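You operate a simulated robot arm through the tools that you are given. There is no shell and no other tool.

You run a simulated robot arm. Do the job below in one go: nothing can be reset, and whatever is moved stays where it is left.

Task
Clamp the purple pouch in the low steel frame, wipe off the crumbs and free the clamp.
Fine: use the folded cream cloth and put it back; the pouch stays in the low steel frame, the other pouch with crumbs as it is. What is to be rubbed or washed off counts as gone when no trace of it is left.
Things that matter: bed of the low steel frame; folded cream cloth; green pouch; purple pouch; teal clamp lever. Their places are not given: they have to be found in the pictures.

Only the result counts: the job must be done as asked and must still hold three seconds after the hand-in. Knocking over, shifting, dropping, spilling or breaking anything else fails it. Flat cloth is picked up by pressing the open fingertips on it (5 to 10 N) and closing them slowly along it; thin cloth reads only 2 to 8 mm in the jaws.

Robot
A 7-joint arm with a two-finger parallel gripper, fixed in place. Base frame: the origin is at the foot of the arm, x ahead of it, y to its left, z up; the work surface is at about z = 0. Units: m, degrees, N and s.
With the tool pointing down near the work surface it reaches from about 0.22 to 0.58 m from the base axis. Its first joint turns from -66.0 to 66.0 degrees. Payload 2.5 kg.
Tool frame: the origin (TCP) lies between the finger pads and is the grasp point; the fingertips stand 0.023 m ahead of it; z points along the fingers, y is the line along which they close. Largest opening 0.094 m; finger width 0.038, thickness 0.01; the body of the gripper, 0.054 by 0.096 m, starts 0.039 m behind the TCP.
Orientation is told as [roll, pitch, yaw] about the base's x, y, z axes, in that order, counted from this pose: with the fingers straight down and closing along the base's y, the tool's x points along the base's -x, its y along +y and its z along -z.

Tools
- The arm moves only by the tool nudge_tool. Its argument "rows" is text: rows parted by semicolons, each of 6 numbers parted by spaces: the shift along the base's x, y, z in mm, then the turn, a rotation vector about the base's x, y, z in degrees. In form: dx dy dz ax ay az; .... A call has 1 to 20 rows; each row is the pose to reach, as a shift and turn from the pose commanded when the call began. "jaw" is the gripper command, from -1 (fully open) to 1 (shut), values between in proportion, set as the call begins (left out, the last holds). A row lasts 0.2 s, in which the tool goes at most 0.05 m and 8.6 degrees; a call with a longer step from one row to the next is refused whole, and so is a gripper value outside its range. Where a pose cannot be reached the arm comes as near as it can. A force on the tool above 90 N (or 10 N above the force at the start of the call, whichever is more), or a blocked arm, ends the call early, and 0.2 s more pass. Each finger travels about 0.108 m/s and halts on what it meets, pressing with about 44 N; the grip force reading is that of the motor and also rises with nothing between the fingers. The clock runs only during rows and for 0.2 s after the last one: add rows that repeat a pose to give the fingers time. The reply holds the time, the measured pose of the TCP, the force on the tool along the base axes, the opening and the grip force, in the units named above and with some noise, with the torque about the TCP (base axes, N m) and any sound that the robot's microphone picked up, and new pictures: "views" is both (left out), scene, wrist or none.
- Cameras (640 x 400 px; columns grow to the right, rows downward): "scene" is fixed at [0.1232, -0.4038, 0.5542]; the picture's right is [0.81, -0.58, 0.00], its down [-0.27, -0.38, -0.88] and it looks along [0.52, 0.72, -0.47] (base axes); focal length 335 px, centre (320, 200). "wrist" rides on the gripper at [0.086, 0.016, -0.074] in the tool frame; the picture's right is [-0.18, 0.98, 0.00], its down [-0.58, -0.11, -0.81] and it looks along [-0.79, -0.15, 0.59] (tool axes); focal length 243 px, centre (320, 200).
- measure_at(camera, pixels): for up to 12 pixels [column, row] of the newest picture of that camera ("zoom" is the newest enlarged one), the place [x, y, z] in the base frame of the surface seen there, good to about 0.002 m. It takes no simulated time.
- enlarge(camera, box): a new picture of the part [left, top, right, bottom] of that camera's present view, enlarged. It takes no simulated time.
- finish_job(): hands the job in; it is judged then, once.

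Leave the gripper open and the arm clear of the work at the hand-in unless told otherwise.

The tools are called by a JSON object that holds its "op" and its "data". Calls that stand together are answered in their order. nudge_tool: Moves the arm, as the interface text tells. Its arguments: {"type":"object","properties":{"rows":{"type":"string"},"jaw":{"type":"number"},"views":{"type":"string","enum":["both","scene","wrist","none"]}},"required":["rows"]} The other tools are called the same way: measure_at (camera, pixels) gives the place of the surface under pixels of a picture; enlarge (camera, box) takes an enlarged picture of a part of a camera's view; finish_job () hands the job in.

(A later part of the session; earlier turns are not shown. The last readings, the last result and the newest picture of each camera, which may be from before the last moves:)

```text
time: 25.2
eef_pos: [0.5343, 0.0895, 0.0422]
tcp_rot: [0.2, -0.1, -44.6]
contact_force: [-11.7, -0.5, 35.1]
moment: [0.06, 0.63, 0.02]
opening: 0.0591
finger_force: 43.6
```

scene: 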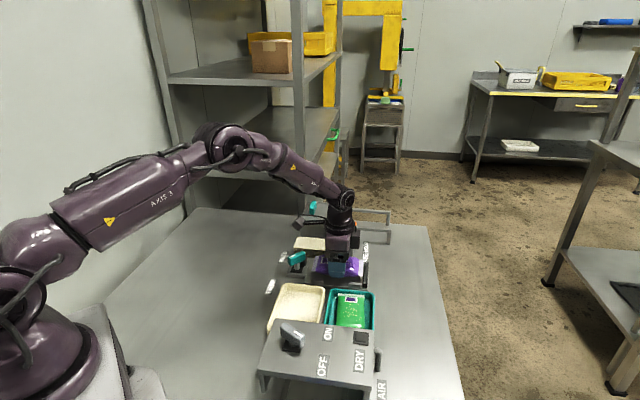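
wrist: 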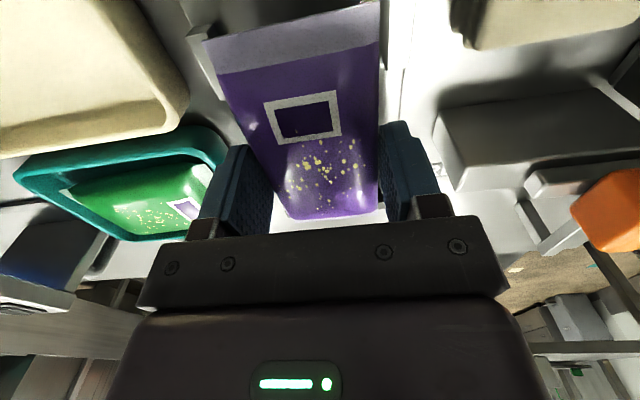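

The pouch is resting on the bed (16 N, then 35 N). I'll back off 1.5 mm and open the jaws to 0.075 m.

{"op": "nudge_tool", "data": {"rows": "0 0 1.5 0 0 0; 0 0 1.5 0 0 0", "views": "none"}}

{"op": "nudge_tool", "data": {"rows": "0 0 0 0 0 0; 0 0 0 0 0 0", "jaw": -0.6, "views": "scene"}}

{"op": "nudge_tool", "data": {"rows": "0 0 15 0 0 0; 0 0 45 0 0 0; 0 0 90 0 0 0; 0 0 135 0 0 0; 0 0 175 0 0 0; 0 0 200 0 0 0"}}

{"op": "enlarge", "data": {"camera": "scene", "box": [272, 220, 400, 300]}}

```text
time: 25.8
eef_pos: [0.5346, 0.0881, 0.0433]
tcp_rot: [0.4, -0.1, -44.6]
contact_force: [0.2, 2.7, 21.8]
moment: [0.11, 0.38, -0.02]
opening: 0.059
finger_force: 44.0
```

```text
time: 26.4
eef_pos: [0.5342, 0.0883, 0.0385]
tcp_rot: [0.0, 0.0, -44.6]
contact_force: [0.6, -0.1, 0.2]
moment: [0.0, 0.02, 0.03]
opening: 0.0754
finger_force: 0.1
```

scene: 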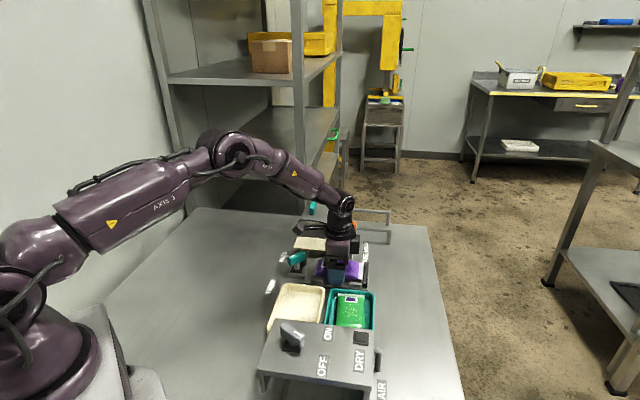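

```text
time: 27.8
eef_pos: [0.5349, 0.0902, 0.2451]
tcp_rot: [0.0, 0.0, -44.6]
contact_force: [-0.4, -1.2, -0.1]
moment: [-0.01, 0.02, 0.0]
opening: 0.0751
finger_force: 0.0
```

scene: 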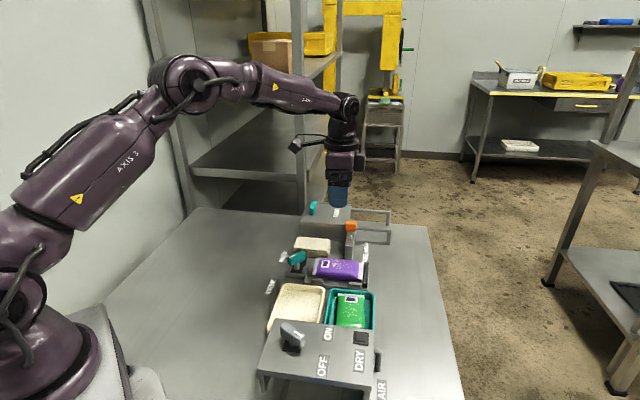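
wrist: 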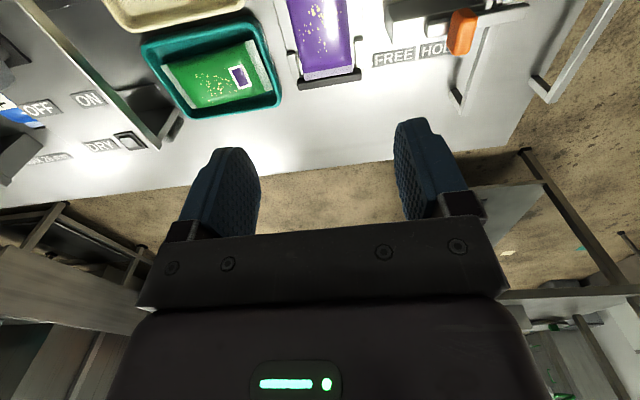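

```text
5.00 times, centred on (336, 260) of scene
```

zoom: 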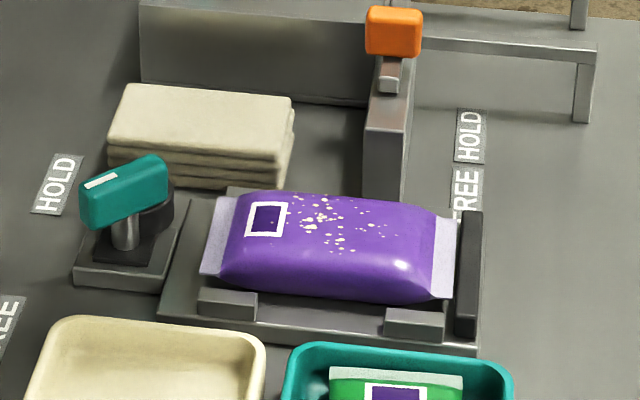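

The pouch lies between the stops. Now I'll look closely at the lever from above before grasping it.

{"op": "nudge_tool", "data": {"rows": "-25 25 0 0 0 0; -50 50 0 0 0 0; -80 75 -10 0 0 0; -110 105 -20 0 0 0; -115 110 -30 0 0 0; -115 110 -30 0 0 0"}}

{"op": "enlarge", "data": {"camera": "wrist", "box": [240, 0, 400, 100]}}

```text
time: 29.2
eef_pos: [0.4176, 0.1995, 0.2108]
tcp_rot: [0.0, 0.0, -44.6]
contact_force: [-0.1, -0.5, -0.2]
moment: [-0.01, -0.01, 0.02]
opening: 0.0752
finger_force: 0.2
```

scene: 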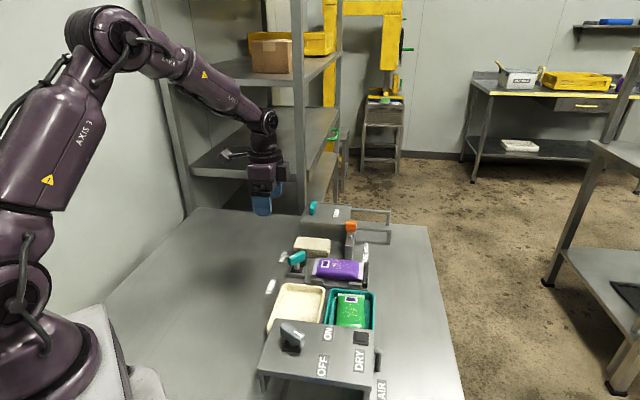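
wrist: 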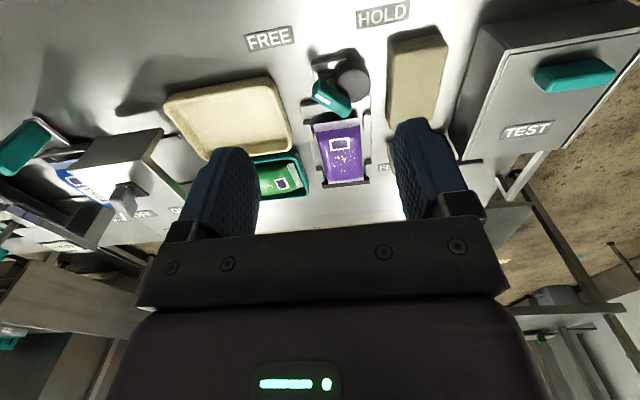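

```text
4.00 times, centred on (320, 50) of wrist
```

zoom: 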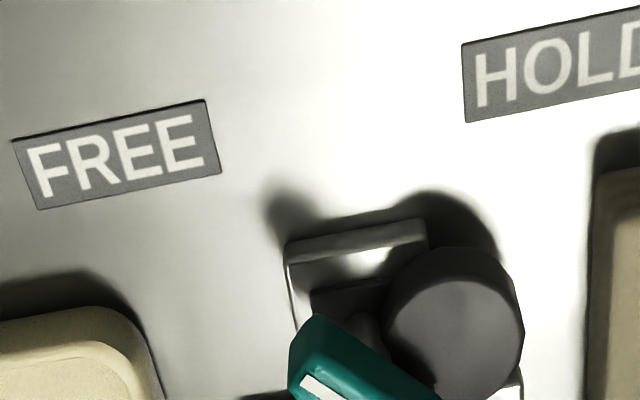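

{"op": "enlarge", "data": {"camera": "wrist", "box": [256, 40, 416, 140]}}

```text
4.00 times, centred on (336, 90) of wrist
```

zoom: 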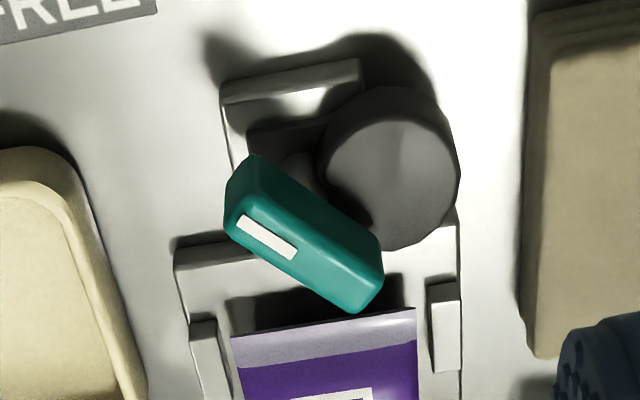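

{"op": "measure_at", "data": {"camera": "zoom", "pixels": [[393, 165], [335, 165], [455, 165], [393, 110], [385, 240], [240, 205], [360, 285], [255, 160], [380, 260], [305, 170], [268, 238], [350, 305]]}}

{"op": "measure_at", "data": {"camera": "zoom", "pixels": [[232, 200], [300, 220], [310, 200], [340, 290], [310, 245], [290, 200], [330, 230], [325, 350], [240, 350], [405, 330], [330, 325], [300, 310]]}}

```text
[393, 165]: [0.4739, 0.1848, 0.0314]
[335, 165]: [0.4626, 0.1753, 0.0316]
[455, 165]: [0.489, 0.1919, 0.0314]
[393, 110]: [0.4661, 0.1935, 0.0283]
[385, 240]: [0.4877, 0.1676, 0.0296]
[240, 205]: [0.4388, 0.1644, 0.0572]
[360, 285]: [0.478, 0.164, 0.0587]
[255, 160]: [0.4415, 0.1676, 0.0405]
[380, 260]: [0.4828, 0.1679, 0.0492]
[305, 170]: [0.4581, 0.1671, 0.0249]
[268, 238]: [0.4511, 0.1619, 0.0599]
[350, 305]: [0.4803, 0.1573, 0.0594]
```

```text
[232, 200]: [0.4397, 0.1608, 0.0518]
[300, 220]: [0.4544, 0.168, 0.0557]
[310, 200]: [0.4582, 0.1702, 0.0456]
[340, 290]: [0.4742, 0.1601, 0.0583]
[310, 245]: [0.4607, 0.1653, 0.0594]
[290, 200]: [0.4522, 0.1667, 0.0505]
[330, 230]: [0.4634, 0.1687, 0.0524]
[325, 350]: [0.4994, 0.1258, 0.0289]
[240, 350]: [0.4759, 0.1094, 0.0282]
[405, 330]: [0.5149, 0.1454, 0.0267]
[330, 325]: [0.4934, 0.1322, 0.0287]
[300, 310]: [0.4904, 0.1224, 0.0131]
```

The dark disc beside the post is an eccentric cam. Turning the lever clockwise about the post at (0.461, 0.161) swings the cam against the pouch end. The bar is 15 mm thick, 42 mm long and its top is at z = 0.060. I'll go above it with yaw −7° and the jaws at about 0.040 m.

{"op": "nudge_tool", "data": {"rows": "8 -7 -15 0 0 7.5; 17 -15 -35 0 0 15; 26 -23 -55 0 0 22.5; 34 -31 -75 0 0 30; 42.5 -38.5 -95 0 0 37.6; 42.5 -38.5 -110 0 0 37.6; 42.5 -38.5 -110 0 0 37.6", "jaw": 0.15}}

{"op": "enlarge", "data": {"camera": "wrist", "box": [200, 60, 440, 210]}}

{"op": "enlarge", "data": {"camera": "scene", "box": [250, 225, 346, 285]}}

```text
time: 30.8
eef_pos: [0.4636, 0.16, 0.1009]
tcp_rot: [0.1, 0.1, -6.9]
contact_force: [0.8, -0.1, 0.3]
moment: [-0.03, 0.01, -0.01]
opening: 0.0402
finger_force: 0.0
```

scene: 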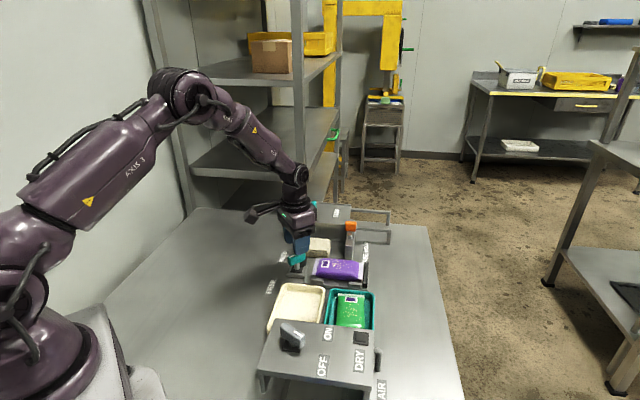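
wrist: 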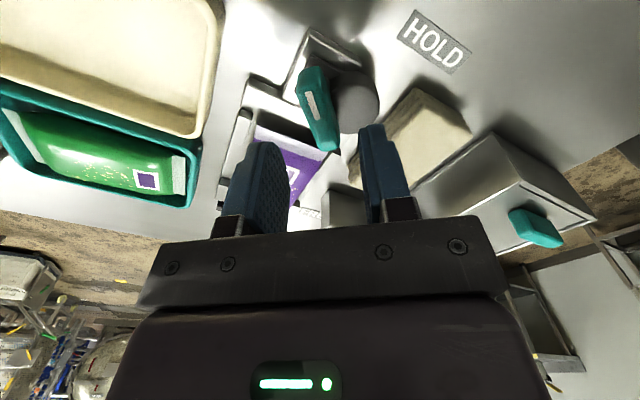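

```text
2.67 times, centred on (320, 135) of wrist
```

zoom: 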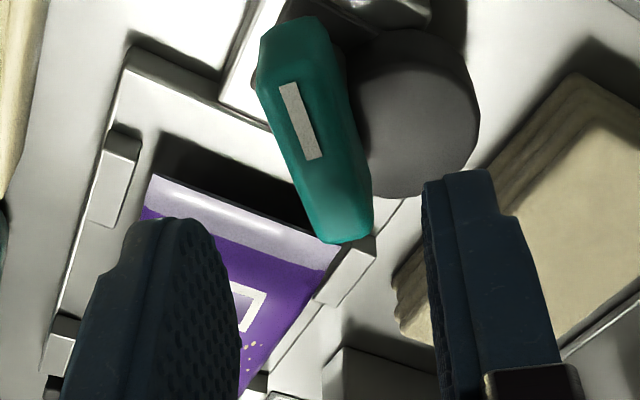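

```text
6.67 times, centred on (298, 255) of scene
```

zoom: 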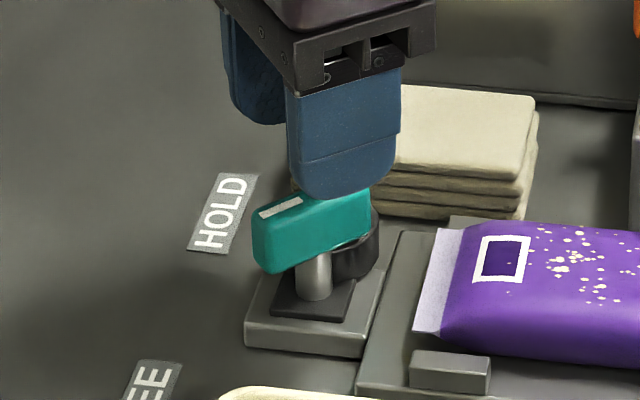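

Aligned above the bar. I'll shift by (−3, +1) mm and descend to TCP z = 0.060, so the tips stay above the cam disc.

{"op": "nudge_tool", "data": {"rows": "-3 1 -10 0 0 0; -3 1 -20 0 0 0; -3 1 -30 0 0 0; -3 1 -40 0 0 0; -3 1 -40 0 0 0"}}

{"op": "enlarge", "data": {"camera": "scene", "box": [250, 225, 346, 285]}}

```text
time: 32.0
eef_pos: [0.4586, 0.1612, 0.0608]
tcp_rot: [0.1, 0.0, -7.0]
contact_force: [0.3, 0.7, 0.0]
moment: [0.01, 0.01, 0.01]
opening: 0.04
finger_force: 0.1
```

scene: 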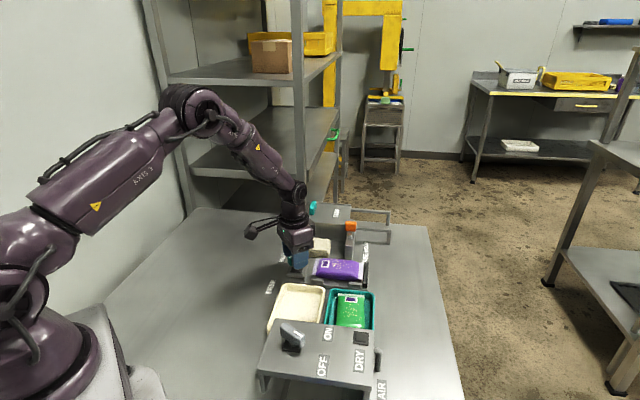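
wrist: 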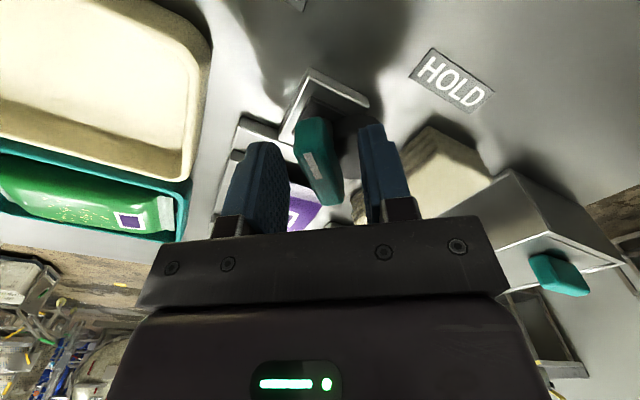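

```text
6.67 times, centred on (298, 255) of scene
```

zoom: 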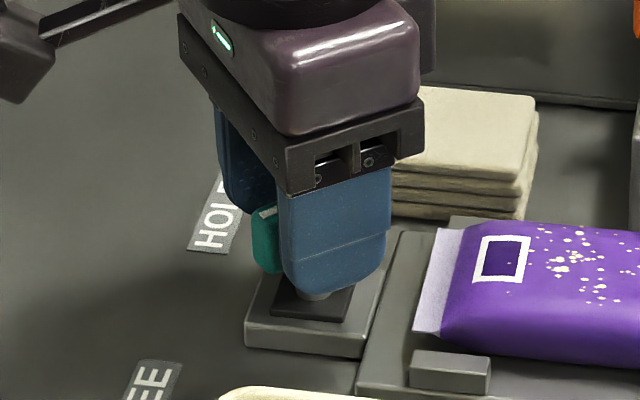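

I'll close onto the bar.

{"op": "nudge_tool", "data": {"rows": "0 0 0 0 0 0; 0 0 0 0 0 0; 0 0 0 0 0 0", "jaw": 0.75, "views": "wrist"}}

```text
time: 32.8
eef_pos: [0.458, 0.1611, 0.0607]
tcp_rot: [0.0, 0.0, -7.0]
contact_force: [4.6, 3.3, -5.3]
moment: [-0.07, -0.38, 0.0]
opening: 0.0149
finger_force: 45.0
```

wrist: 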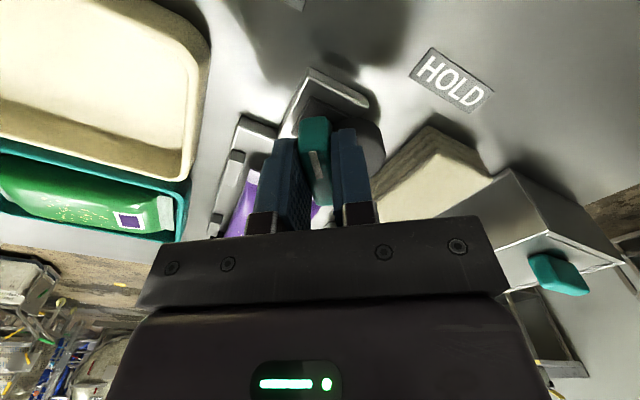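

Gripped at 0.0149 m. I'll turn −20° about the vertical and look at the loads.

{"op": "nudge_tool", "data": {"rows": "0 0 0 0 0 -5; 0 0 0 0 0 -10; 0 0 0 0 0 -15; 0 0 0 0 0 -20; 0 0 0 0 0 -20", "views": "wrist"}}

```text
time: 34.0
eef_pos: [0.4588, 0.1618, 0.0605]
tcp_rot: [0.2, -0.1, -26.9]
contact_force: [24.6, 17.9, -30.0]
moment: [0.11, 0.66, 0.1]
opening: 0.0149
finger_force: 44.8
```

wrist: 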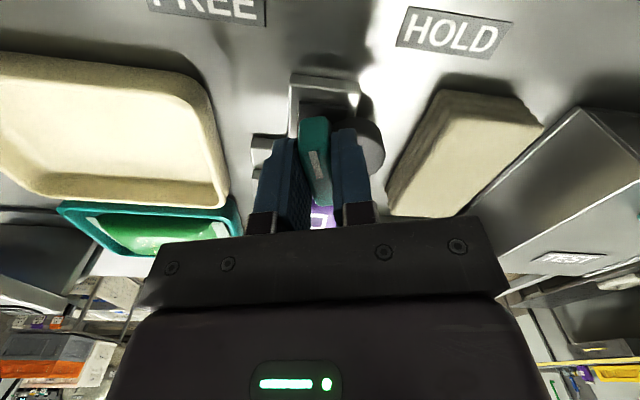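

{"op": "enlarge", "data": {"camera": "scene", "box": [250, 225, 346, 285]}}

{"op": "enlarge", "data": {"camera": "wrist", "box": [240, 60, 400, 160]}}

```text
6.67 times, centred on (298, 255) of scene
```

zoom: 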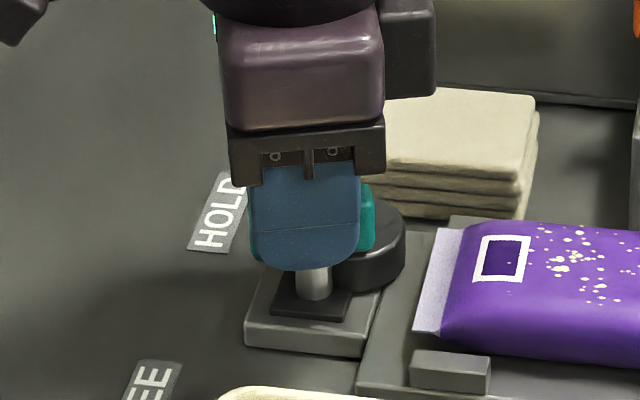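

```text
4.00 times, centred on (320, 110) of wrist
```

zoom: 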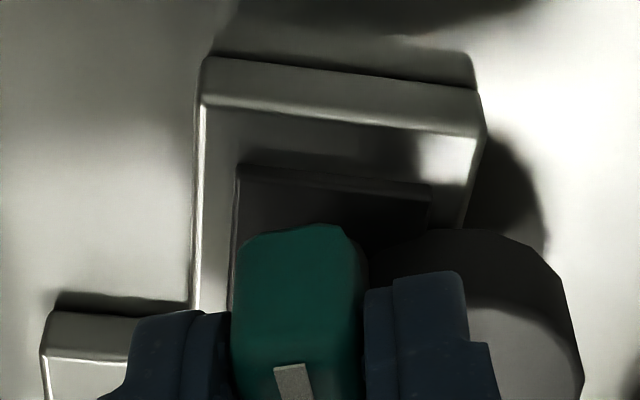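

The lever and cam are turning with the gripper. The loads show the true pivot lies about 3 mm off my grip point, near (0.461, 0.158). I'll keep turning along that arc to −50° and ease the vertical load.

{"op": "nudge_tool", "data": {"rows": "1.2 0.9 -1 0 0 0; 1.6 1 -1.3 0 0 -7.5; 2.3 1.2 -1.5 0 0 -15; 2.8 1.2 -1.5 0 0 -22.5; 3.4 1.2 -1.5 0 0 -30; 3.4 1.2 -1.5 0 0 -30", "views": "wrist"}}

```text
time: 35.4
eef_pos: [0.4607, 0.1631, 0.0595]
tcp_rot: [-0.3, 0.3, -57.1]
contact_force: [-33.2, 5.6, 31.0]
moment: [0.54, -0.18, -0.08]
opening: 0.0149
finger_force: 44.7
```

wrist: 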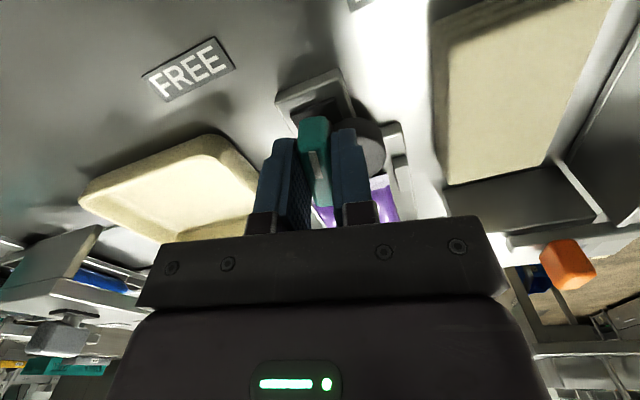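

The correction was slightly too strong (x −33 N, z +31 N). I'll relax it and go on to −72°.

{"op": "nudge_tool", "data": {"rows": "-1.6 0.3 0.8 0 0 0; -1.2 0.3 0.8 0 0 -7.3; -0.9 0.3 0.8 0 0 -14.6; -0.5 0.35 0.8 0 0 -22; -0.5 0.35 0.8 0 0 -22", "views": "wrist"}}

{"op": "enlarge", "data": {"camera": "scene", "box": [250, 225, 346, 285]}}

```text
time: 36.6
eef_pos: [0.4611, 0.1631, 0.0608]
tcp_rot: [0.0, 0.1, -79.0]
contact_force: [-2.0, 13.8, -11.0]
moment: [0.51, 0.14, -0.02]
opening: 0.0151
finger_force: 44.5
```

wrist: 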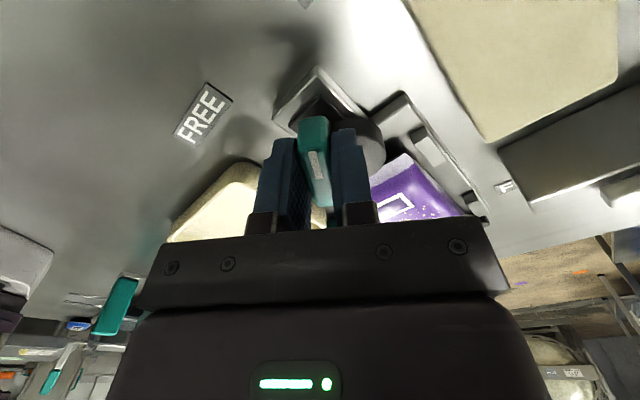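

```text
6.67 times, centred on (298, 255) of scene
```

zoom: 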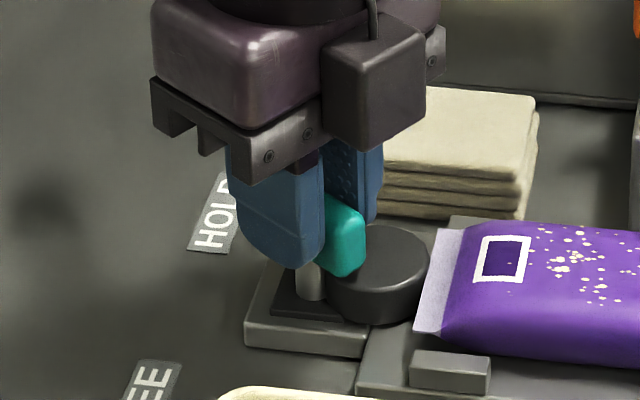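

The loads are low and the cam is nearly at the pouch end. I'll go on in small steps, watching the torque.

{"op": "nudge_tool", "data": {"rows": "0.2 0.1 -0.2 0 0 -5; 0.4 0.1 -0.2 0 0 -10; 0.4 0.1 -0.2 0 0 -10", "views": "none"}}

{"op": "nudge_tool", "data": {"rows": "0.3 0 0 0 0 -4; 0.4 0 0 0 0 -8; 0.4 0 0 0 0 -8", "views": "wrist"}}

{"op": "enlarge", "data": {"camera": "scene", "box": [250, 225, 346, 285]}}

```text
time: 37.4
eef_pos: [0.4623, 0.1628, 0.06]
tcp_rot: [0.0, 0.1, -89.0]
contact_force: [3.2, 15.7, -18.2]
moment: [-0.3, -0.16, -0.01]
opening: 0.0149
finger_force: 45.3
```

```text
time: 38.2
eef_pos: [0.4616, 0.162, 0.0597]
tcp_rot: [-0.3, -0.1, -96.8]
contact_force: [-6.5, 7.5, -11.2]
moment: [-0.22, -0.14, 2.04]
opening: 0.0181
finger_force: 44.5
```

wrist: 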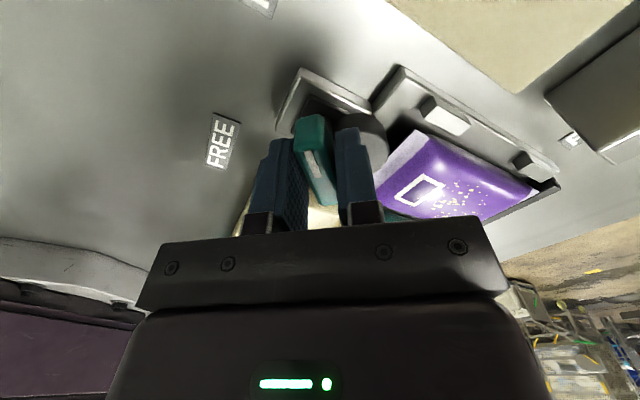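

```text
6.67 times, centred on (298, 255) of scene
```

zoom: 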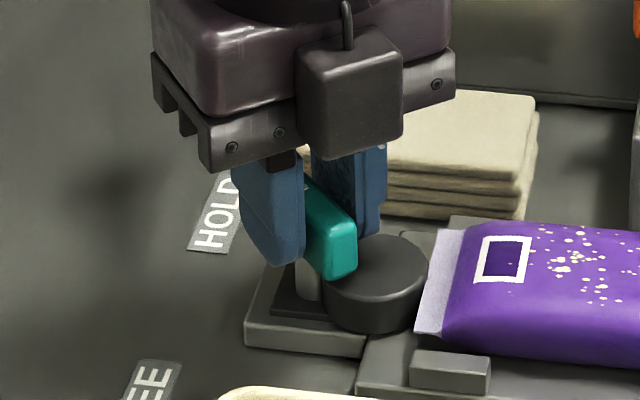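

Turning met a firm stop (2 N·m, lever at about −90°, pointing to HOLD) and the cam touches the pouch end. I'll open and lift away.

{"op": "nudge_tool", "data": {"rows": "0 0 0 0 0 2; 0 0 0 0 0 4; 0 0 0 0 0 4", "views": "none"}}

{"op": "nudge_tool", "data": {"rows": "0 0 0 0 0 0; 0 0 0 0 0 0; 0 0 0 0 0 0", "jaw": 0.15, "views": "wrist"}}

{"op": "nudge_tool", "data": {"rows": "0 0 10 0 0 0; 0 0 30 0 0 0; 0 0 70 0 0 0; -20 20 110 0 0 0; -40 40 140 0 0 0; -40 40 140 0 0 0"}}

{"op": "enlarge", "data": {"camera": "scene", "box": [250, 225, 378, 305]}}

```text
time: 39.0
eef_pos: [0.4617, 0.1615, 0.0619]
tcp_rot: [-0.2, -0.1, -92.9]
contact_force: [-12.8, 3.9, -12.8]
moment: [-0.36, -0.07, 1.48]
opening: 0.0157
finger_force: 44.8
```

```text
time: 39.8
eef_pos: [0.4627, 0.1632, 0.0606]
tcp_rot: [0.1, -0.1, -92.9]
contact_force: [-0.1, 0.3, 0.0]
moment: [0.04, 0.02, 0.01]
opening: 0.0399
finger_force: 0.0
```

wrist: 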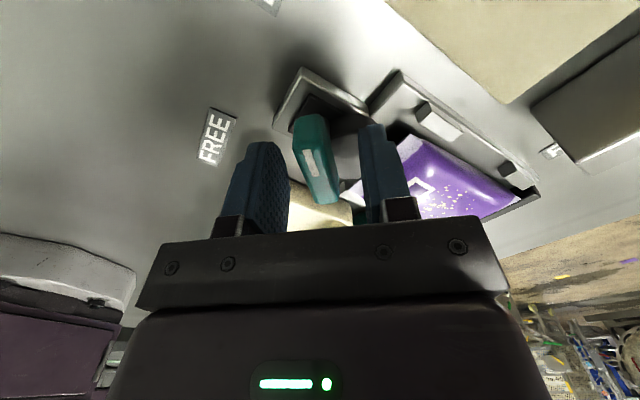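

```text
time: 41.2
eef_pos: [0.4232, 0.2014, 0.1997]
tcp_rot: [0.0, 0.0, -93.0]
contact_force: [0.0, -0.5, 0.8]
moment: [-0.03, 0.02, 0.01]
opening: 0.0401
finger_force: 0.0
```

scene: 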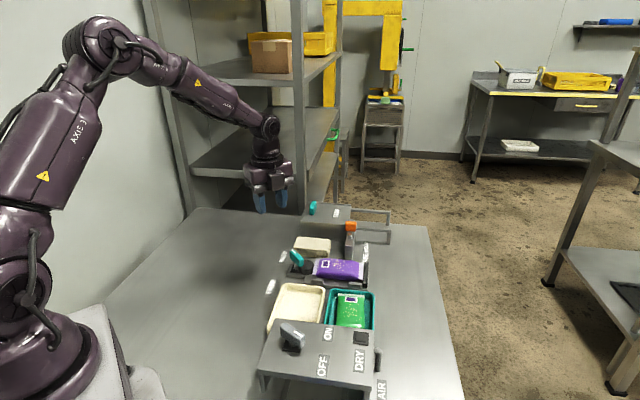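
wrist: 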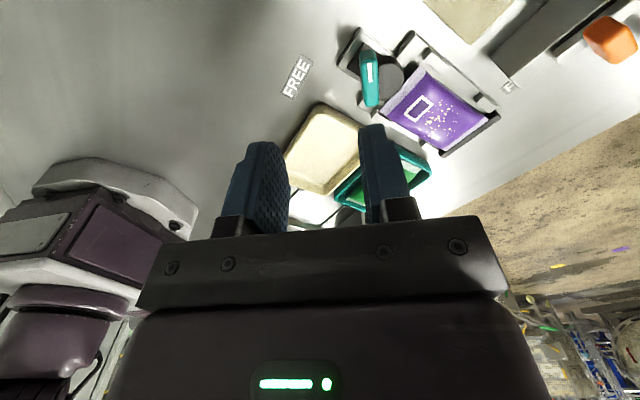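

```text
5.00 times, centred on (314, 265) of scene
```

zoom: 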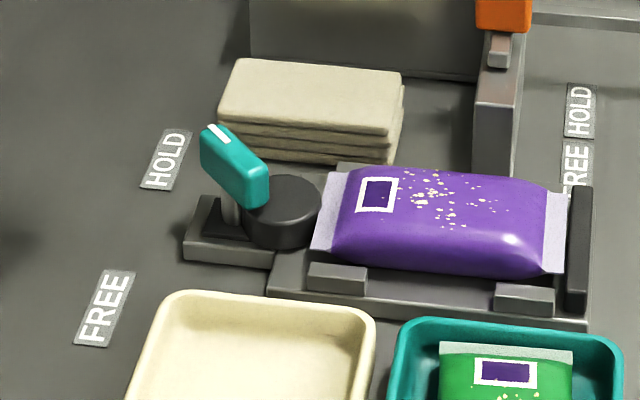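

The lever now points at HOLD and the cam presses against the pouch. Next I'll measure the folded cloth and its surroundings.

{"op": "measure_at", "data": {"camera": "zoom", "pixels": [[240, 62], [402, 75], [218, 112], [390, 130], [310, 95], [220, 138], [388, 158], [300, 148], [470, 75], [250, 40], [400, 90], [320, 60]]}}

{"op": "measure_at", "data": {"camera": "zoom", "pixels": [[205, 130], [262, 175], [215, 132], [285, 185], [318, 195], [335, 220], [345, 175], [545, 240], [566, 190], [440, 200], [410, 180], [445, 225]]}}

```text
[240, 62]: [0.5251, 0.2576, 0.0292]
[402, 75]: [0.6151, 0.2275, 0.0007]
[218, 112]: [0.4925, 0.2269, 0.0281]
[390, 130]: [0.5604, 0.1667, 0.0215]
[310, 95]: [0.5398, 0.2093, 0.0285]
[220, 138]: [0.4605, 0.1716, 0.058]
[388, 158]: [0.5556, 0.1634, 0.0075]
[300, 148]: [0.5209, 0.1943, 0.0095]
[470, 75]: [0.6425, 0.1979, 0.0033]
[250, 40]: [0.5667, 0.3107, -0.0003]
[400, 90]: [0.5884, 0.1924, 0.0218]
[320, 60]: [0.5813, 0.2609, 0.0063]
```

```text
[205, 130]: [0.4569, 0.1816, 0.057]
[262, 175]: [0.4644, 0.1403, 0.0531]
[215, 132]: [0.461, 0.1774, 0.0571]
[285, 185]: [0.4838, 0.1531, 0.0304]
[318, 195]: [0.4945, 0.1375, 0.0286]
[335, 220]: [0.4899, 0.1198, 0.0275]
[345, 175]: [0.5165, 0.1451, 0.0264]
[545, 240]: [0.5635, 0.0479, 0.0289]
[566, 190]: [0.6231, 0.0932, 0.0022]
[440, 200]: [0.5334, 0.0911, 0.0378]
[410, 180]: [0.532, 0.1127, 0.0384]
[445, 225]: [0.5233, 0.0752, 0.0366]
```

The cloth is a folded stack of about 0.09 × 0.045 × 0.028 m, centred near (0.541, 0.211), its long side at about −43°. I'll move above it with the jaws at 0.066 m across its short side.

{"op": "nudge_tool", "data": {"rows": "20 2 0 0 0 8; 40 3 0 0 0 16; 60 5 0 0 0 24; 80 6 0 0 0 32; 100 8 -15 0 0 40; 118 9.5 -35 0 0 48.5; 118 9.5 -70 0 0 48.5; 118 9.5 -100 0 0 48.5; 118 9.5 -100 0 0 48.5", "jaw": -0.4}}

{"op": "enlarge", "data": {"camera": "wrist", "box": [180, 20, 460, 195]}}

{"op": "enlarge", "data": {"camera": "scene", "box": [262, 195, 390, 275]}}

```text
time: 43.2
eef_pos: [0.5392, 0.2116, 0.1003]
tcp_rot: [0.1, 0.0, -44.5]
contact_force: [-0.7, -0.1, -0.4]
moment: [-0.01, 0.02, -0.03]
opening: 0.0659
finger_force: 0.1
```

scene: 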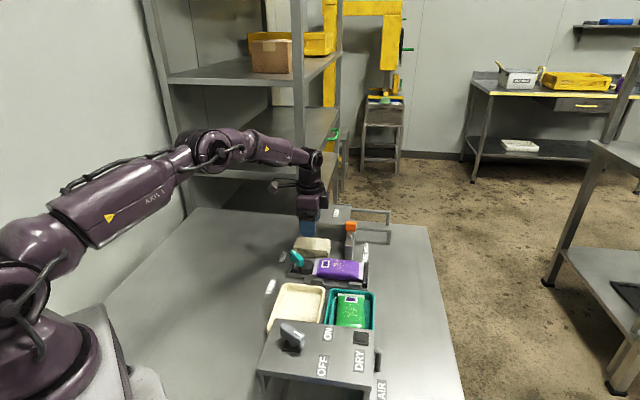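
wrist: 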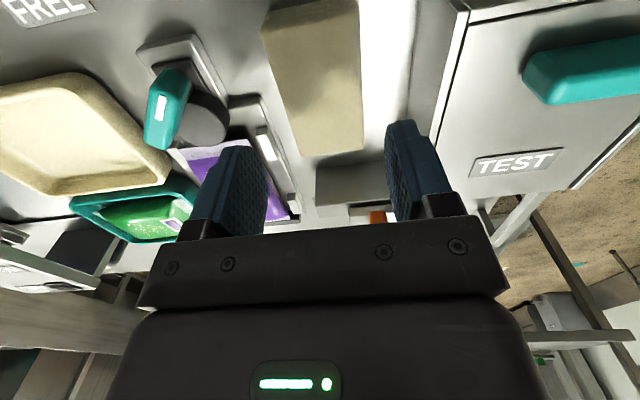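

```text
2.29 times, centred on (320, 108) of wrist
```

zoom: 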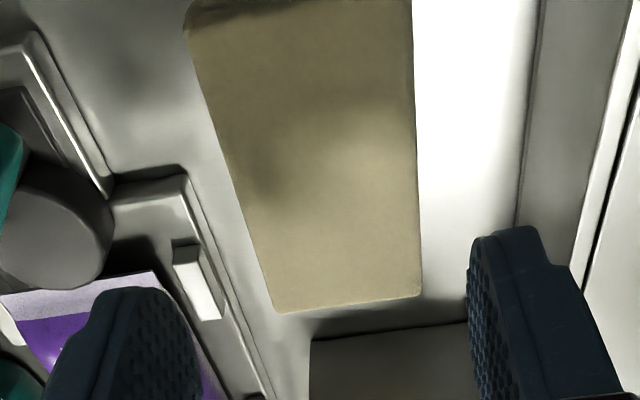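

```text
5.00 times, centred on (326, 235) of scene
```

zoom: 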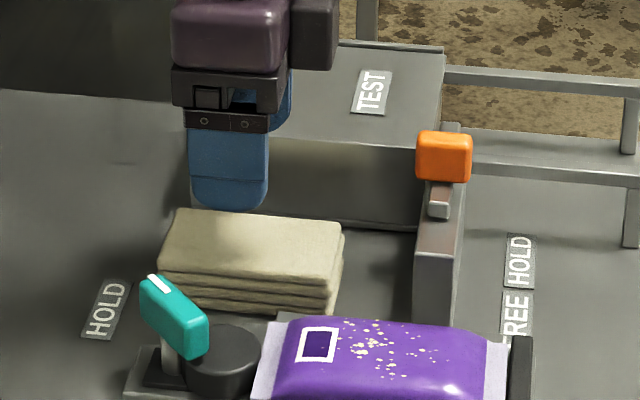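

{"op": "measure_at", "data": {"camera": "wrist", "pixels": [[302, 154], [362, 147], [284, 95], [361, 95], [270, 50], [359, 50], [264, 15], [356, 5], [320, 100], [452, 70], [410, 100], [265, 155]]}}

```text
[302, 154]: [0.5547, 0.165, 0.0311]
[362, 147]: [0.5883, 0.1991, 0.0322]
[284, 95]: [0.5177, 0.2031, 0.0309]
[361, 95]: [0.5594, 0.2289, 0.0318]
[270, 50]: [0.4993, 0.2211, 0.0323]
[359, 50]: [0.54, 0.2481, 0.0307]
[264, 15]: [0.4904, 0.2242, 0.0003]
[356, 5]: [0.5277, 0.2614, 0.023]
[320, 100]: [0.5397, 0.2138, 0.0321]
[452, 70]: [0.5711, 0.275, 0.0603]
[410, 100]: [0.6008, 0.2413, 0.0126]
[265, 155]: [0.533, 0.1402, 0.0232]
```

The cloth is centred at (0.541, 0.213), 48 mm wide and 32 mm high. I'll correct and descend to TCP z = 0.035, so about 12 mm of cloth stays below the tips.

{"op": "nudge_tool", "data": {"rows": "1.5 1.5 -15 0 0 -0.9; 1.5 1.5 -30 0 0 -0.9; 1.5 1.5 -45 0 0 -0.9; 1.5 1.5 -58 0 0 -0.9; 1.5 1.5 -65 0 0 -0.9; 1.5 1.5 -65 0 0 -0.9"}}

{"op": "enlarge", "data": {"camera": "scene", "box": [262, 195, 390, 275]}}

```text
time: 44.6
eef_pos: [0.5412, 0.2123, 0.0342]
tcp_rot: [0.0, 0.0, -45.4]
contact_force: [0.0, 0.6, 0.1]
moment: [0.0, -0.01, 0.04]
opening: 0.0659
finger_force: 0.1
```

scene: 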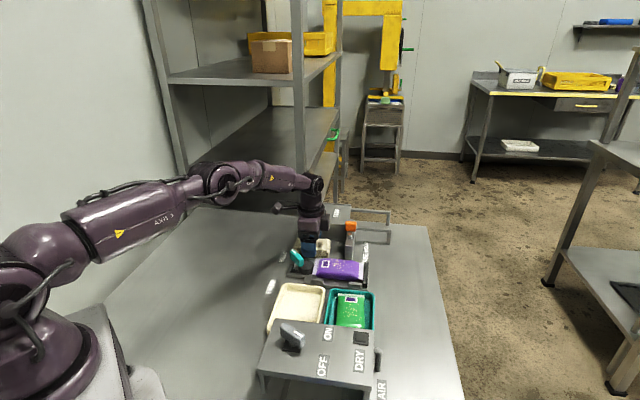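
wrist: 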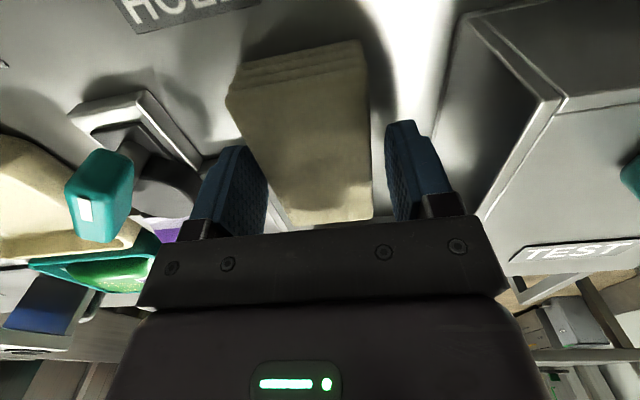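

```text
5.00 times, centred on (326, 235) of scene
```

zoom: 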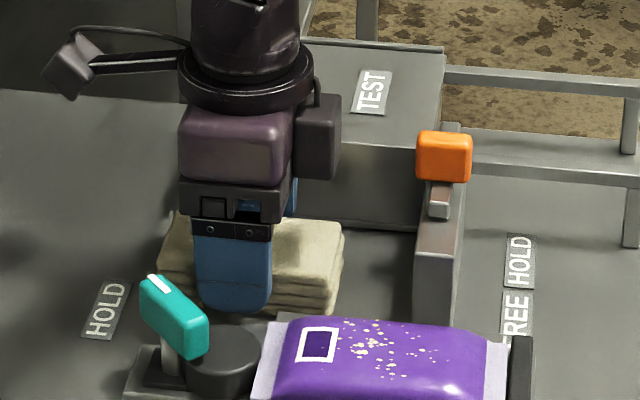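

The fingers straddle the cloth. I'll close to grip it.

{"op": "nudge_tool", "data": {"rows": "0 0 0 0 0 0; 0 0 0 0 0 0; 0 0 0 0 0 0", "jaw": 0.1, "views": "wrist"}}

```text
time: 45.4
eef_pos: [0.5419, 0.2127, 0.0356]
tcp_rot: [0.0, 0.0, -45.5]
contact_force: [-0.3, 1.3, -0.5]
moment: [-0.02, -0.03, 0.01]
opening: 0.053
finger_force: 44.3
```

wrist: 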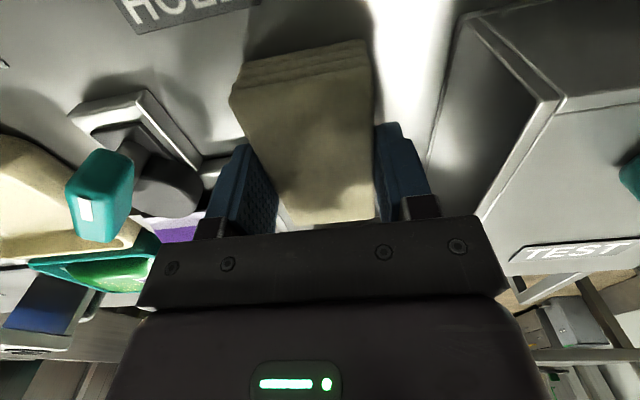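

Gripped at 0.053 m. I'll lift it.

{"op": "nudge_tool", "data": {"rows": "0 0 5 0 0 0; 0 0 15 0 0 0; 0 0 35 0 0 0; 0 0 60 0 0 0; 0 0 90 0 0 0; 0 0 90 0 0 0"}}

{"op": "enlarge", "data": {"camera": "scene", "box": [262, 185, 390, 265]}}

```text
time: 46.8
eef_pos: [0.5411, 0.2123, 0.1265]
tcp_rot: [0.0, 0.0, -45.4]
contact_force: [-0.8, -0.1, 0.6]
moment: [-0.04, 0.04, 0.0]
opening: 0.0528
finger_force: 44.7
```

scene: 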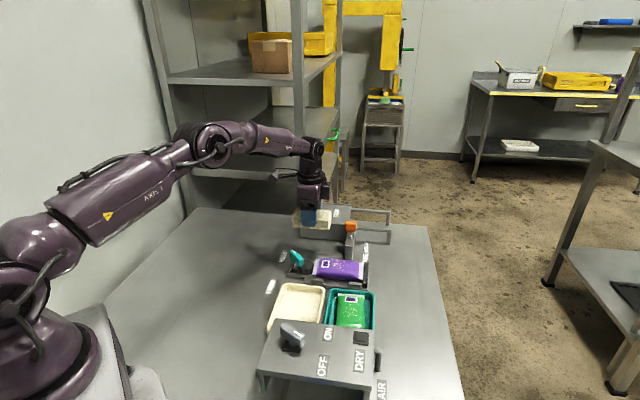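
wrist: 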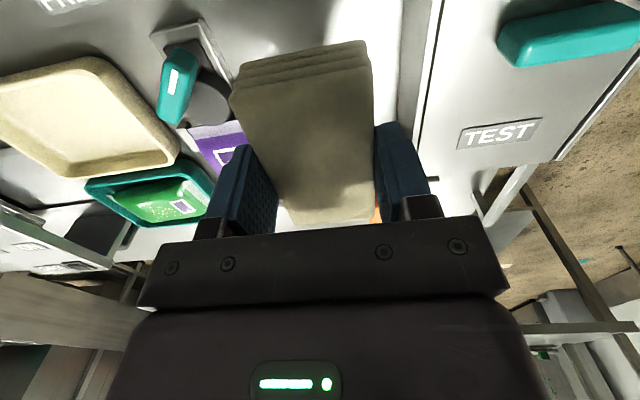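

```text
5.00 times, centred on (326, 225) of scene
```

zoom: 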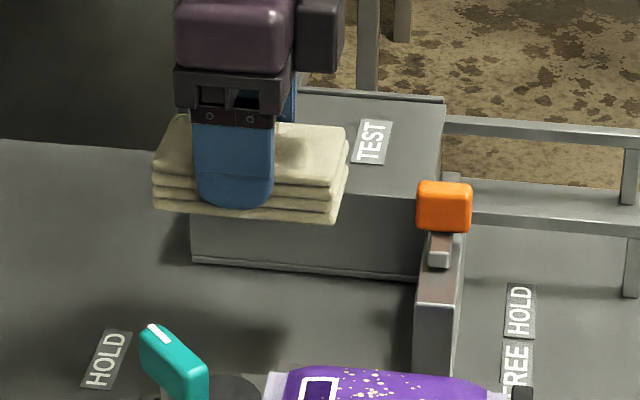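

The cloth is held whole. I'll look at the crumbs and measure their extent on the pouch.

{"op": "enlarge", "data": {"camera": "scene", "box": [304, 245, 376, 290]}}

```text
8.89 times, centred on (340, 268) of scene
```

zoom: 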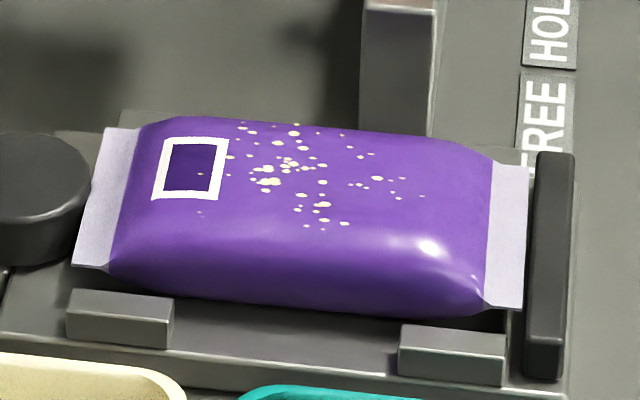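

{"op": "measure_at", "data": {"camera": "zoom", "pixels": [[295, 122], [240, 123], [340, 134], [200, 214], [197, 175], [230, 157], [310, 225], [345, 222], [402, 178], [422, 197], [290, 165], [370, 155]]}}

{"op": "measure_at", "data": {"camera": "zoom", "pixels": [[300, 118], [300, 140], [300, 180], [300, 220], [300, 260], [300, 290], [150, 170], [250, 190], [350, 195], [450, 210], [200, 120], [420, 140]]}}

```text
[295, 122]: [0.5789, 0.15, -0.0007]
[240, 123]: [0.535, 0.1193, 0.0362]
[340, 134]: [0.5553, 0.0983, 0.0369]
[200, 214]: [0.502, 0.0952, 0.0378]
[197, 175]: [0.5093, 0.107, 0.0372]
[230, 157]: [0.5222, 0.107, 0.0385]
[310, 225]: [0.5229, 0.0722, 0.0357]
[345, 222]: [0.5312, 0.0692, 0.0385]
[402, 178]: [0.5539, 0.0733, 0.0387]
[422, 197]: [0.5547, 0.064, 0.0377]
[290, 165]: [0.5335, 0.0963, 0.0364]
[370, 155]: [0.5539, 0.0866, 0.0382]
```

```text
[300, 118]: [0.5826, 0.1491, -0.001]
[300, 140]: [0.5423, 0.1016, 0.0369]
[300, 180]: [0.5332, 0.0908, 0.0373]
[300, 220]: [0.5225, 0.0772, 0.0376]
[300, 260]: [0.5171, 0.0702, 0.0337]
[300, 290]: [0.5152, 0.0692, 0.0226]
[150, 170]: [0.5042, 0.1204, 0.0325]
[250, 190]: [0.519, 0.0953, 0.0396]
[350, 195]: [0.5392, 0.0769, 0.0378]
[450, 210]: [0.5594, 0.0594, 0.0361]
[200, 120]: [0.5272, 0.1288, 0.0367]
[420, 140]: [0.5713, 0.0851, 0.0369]
```

The crumbs cover roughly 46 × 63 mm on the pouch top, centred near (0.536, 0.090) at z ≈ 0.038. I'll carry the cloth over them, then lower gently.

{"op": "nudge_tool", "data": {"rows": "-1 -25 0 0 0 0; -2 -50 0 0 0 0; -3 -75 0 0 0 0; -4 -100 0 0 0 0; -5 -122.6 0 0 0 0; -5 -122.6 -20 0 0 0; -5 -122.6 -40 0 0 0; -5 -122.6 -46 0 0 0; -5 -122.6 -46 0 0 0"}}

{"op": "enlarge", "data": {"camera": "scene", "box": [272, 220, 400, 300]}}

```text
time: 48.8
eef_pos: [0.5367, 0.0914, 0.0778]
tcp_rot: [-0.1, 0.0, -45.3]
contact_force: [0.4, -0.8, 0.2]
moment: [0.01, -0.01, 0.02]
opening: 0.0527
finger_force: 44.1
```

scene: 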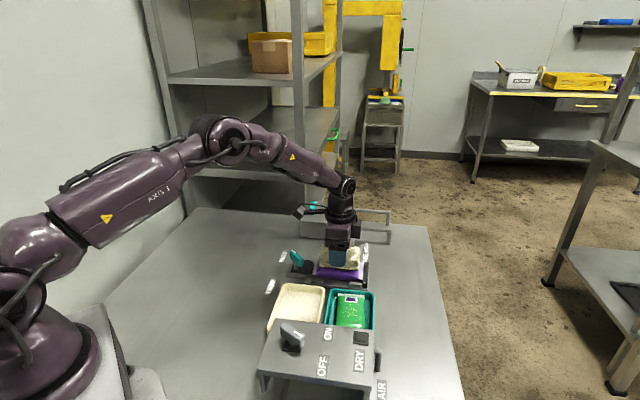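
wrist: 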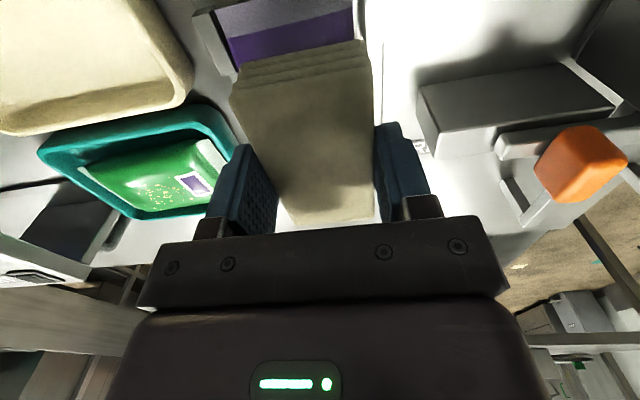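

```text
5.00 times, centred on (336, 260) of scene
```

zoom: 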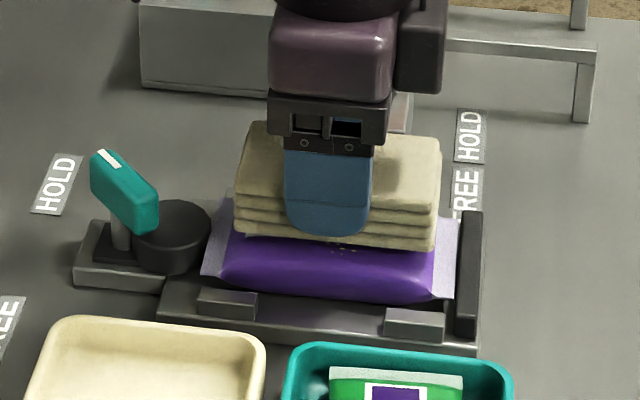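

I'll lower in 2 mm steps until the force shows light contact.

{"op": "nudge_tool", "data": {"rows": "0 0 -2 0 0 0; 0 0 -2 0 0 0", "views": "none"}}

{"op": "nudge_tool", "data": {"rows": "0 0 -2 0 0 0; 0 0 -2 0 0 0", "views": "none"}}

```text
time: 49.4
eef_pos: [0.5381, 0.0917, 0.0758]
tcp_rot: [-0.1, 0.0, -45.4]
contact_force: [0.8, 0.2, 0.0]
moment: [-0.02, 0.0, -0.01]
opening: 0.0529
finger_force: 44.0
```

```text
time: 50.0
eef_pos: [0.5377, 0.0916, 0.074]
tcp_rot: [0.0, -0.1, -45.4]
contact_force: [0.4, -0.6, -0.5]
moment: [0.0, 0.01, -0.02]
opening: 0.0532
finger_force: 43.5
```

{"op": "nudge_tool", "data": {"rows": "0 0 -1 0 0 0; 0 0 -1 0 0 0", "views": "none"}}

{"op": "nudge_tool", "data": {"rows": "0 0 -1 0 0 0; 0 0 -1 0 0 0", "views": "none"}}

{"op": "nudge_tool", "data": {"rows": "0 0 -1 0 0 0; 0 0 -1 0 0 0", "views": "none"}}

```text
time: 50.6
eef_pos: [0.5373, 0.0902, 0.0743]
tcp_rot: [0.0, 0.0, -45.5]
contact_force: [0.4, 0.1, 0.0]
moment: [0.0, 0.01, 0.0]
opening: 0.0527
finger_force: 44.3
```

```text
time: 51.2
eef_pos: [0.5369, 0.0905, 0.0733]
tcp_rot: [0.0, 0.0, -45.4]
contact_force: [-2.3, -0.9, 8.2]
moment: [-0.02, 0.2, -0.01]
opening: 0.0528
finger_force: 44.4
```

```text
time: 51.8
eef_pos: [0.5384, 0.0912, 0.0732]
tcp_rot: [0.1, -0.1, -45.4]
contact_force: [-5.7, -2.3, 21.1]
moment: [-0.04, 0.4, 0.01]
opening: 0.0528
finger_force: 44.3
```

Contact is reached (8 N, then 21 N). I'll ease to about 10 N and make the first wiping strokes: along the pouch ±10 mm, then across ±15 mm.

{"op": "nudge_tool", "data": {"rows": "0 0 0.6 0 0 0; 3.6 -3.5 0.6 0 0 0; 7.1 -7 0.6 0 0 0; 3.6 -3.5 0.6 0 0 0; 0 0 0.6 0 0 0; -3.6 3.5 0.6 0 0 0; -7.1 7 0.6 0 0 0; -3.6 3.5 0.6 0 0 0; 0 0 0.6 0 0 0; 3.5 3.6 0.6 0 0 0; 7 7.1 0.6 0 0 0; 10.5 10.7 0.6 0 0 0; 7 7.1 0.6 0 0 0; 3.5 3.6 0.6 0 0 0; 0 0 0.6 0 0 0; -3.5 -3.6 0.6 0 0 0; -7 -7.1 0.6 0 0 0; -10.5 -10.7 0.6 0 0 0; -5 -5 0.6 0 0 0; 0 0 0.6 0 0 0"}}

{"op": "enlarge", "data": {"camera": "scene", "box": [272, 220, 400, 300]}}

```text
time: 56.0
eef_pos: [0.538, 0.0896, 0.0735]
tcp_rot: [-0.1, -0.1, -45.5]
contact_force: [-5.4, -6.8, 23.1]
moment: [-0.05, 0.24, -0.01]
opening: 0.0534
finger_force: 44.2
```

scene: 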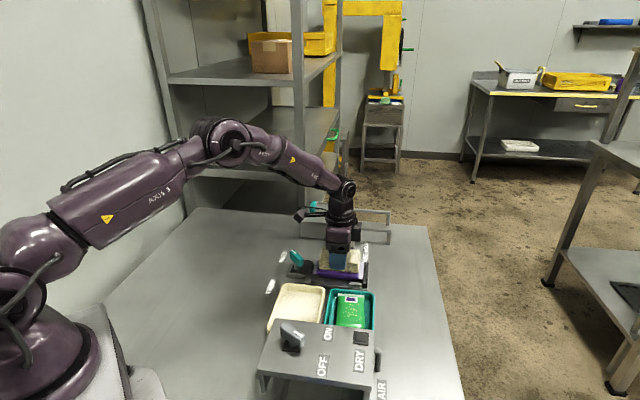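
wrist: 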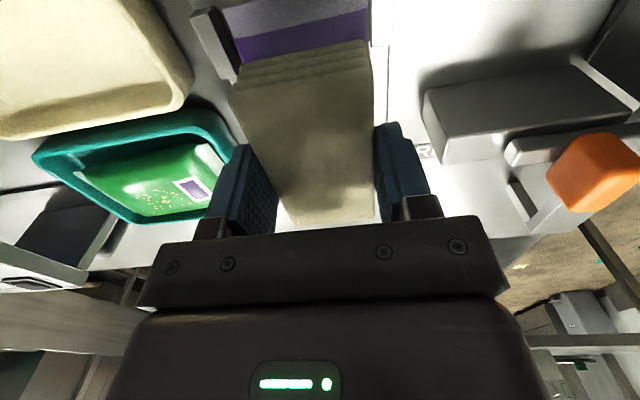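

```text
5.00 times, centred on (336, 260) of scene
```

zoom: 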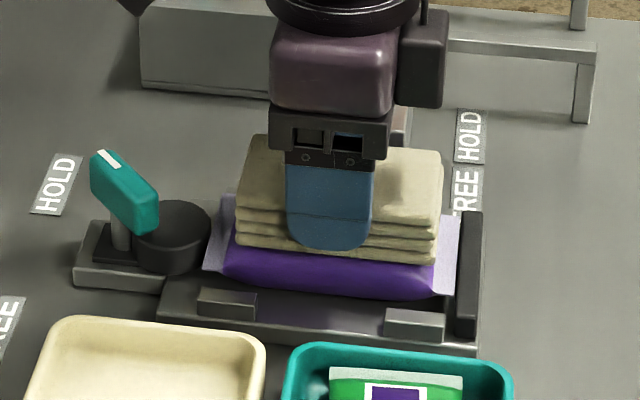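

I'll lift the cloth and move it back to look at what remains.

{"op": "nudge_tool", "data": {"rows": "0 0 15 0 0 0; 0 0 40 0 0 0; 15 15 60 0 0 0; 35 35 70 0 0 0; 45 50 80 0 0 0; 45 50 80 0 0 0", "views": "scene"}}

{"op": "enlarge", "data": {"camera": "scene", "box": [304, 245, 376, 290]}}

```text
time: 57.4
eef_pos: [0.5827, 0.1407, 0.1519]
tcp_rot: [-0.2, 0.0, -45.4]
contact_force: [0.3, 0.6, 0.0]
moment: [-0.05, -0.01, 0.0]
opening: 0.053
finger_force: 43.7
```

scene: 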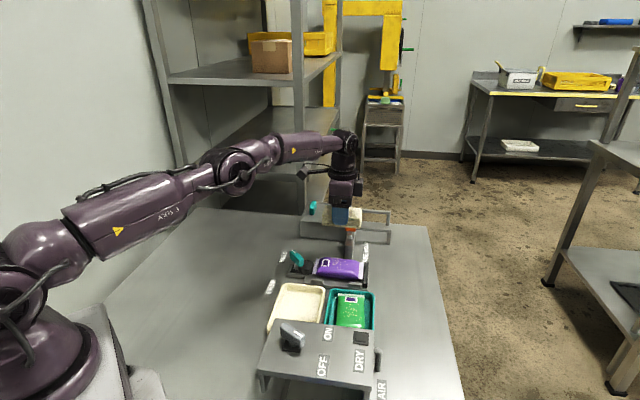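

```text
8.89 times, centred on (340, 268) of scene
```

zoom: 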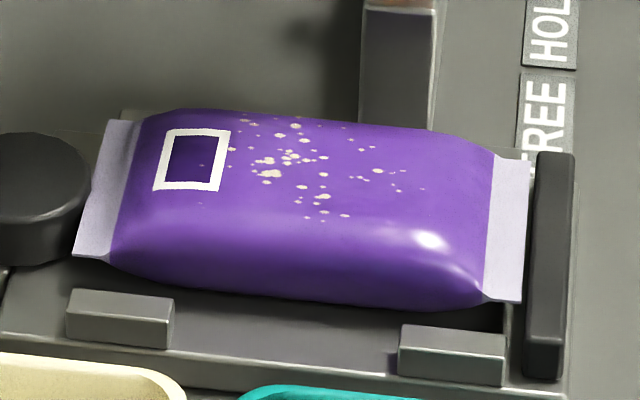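

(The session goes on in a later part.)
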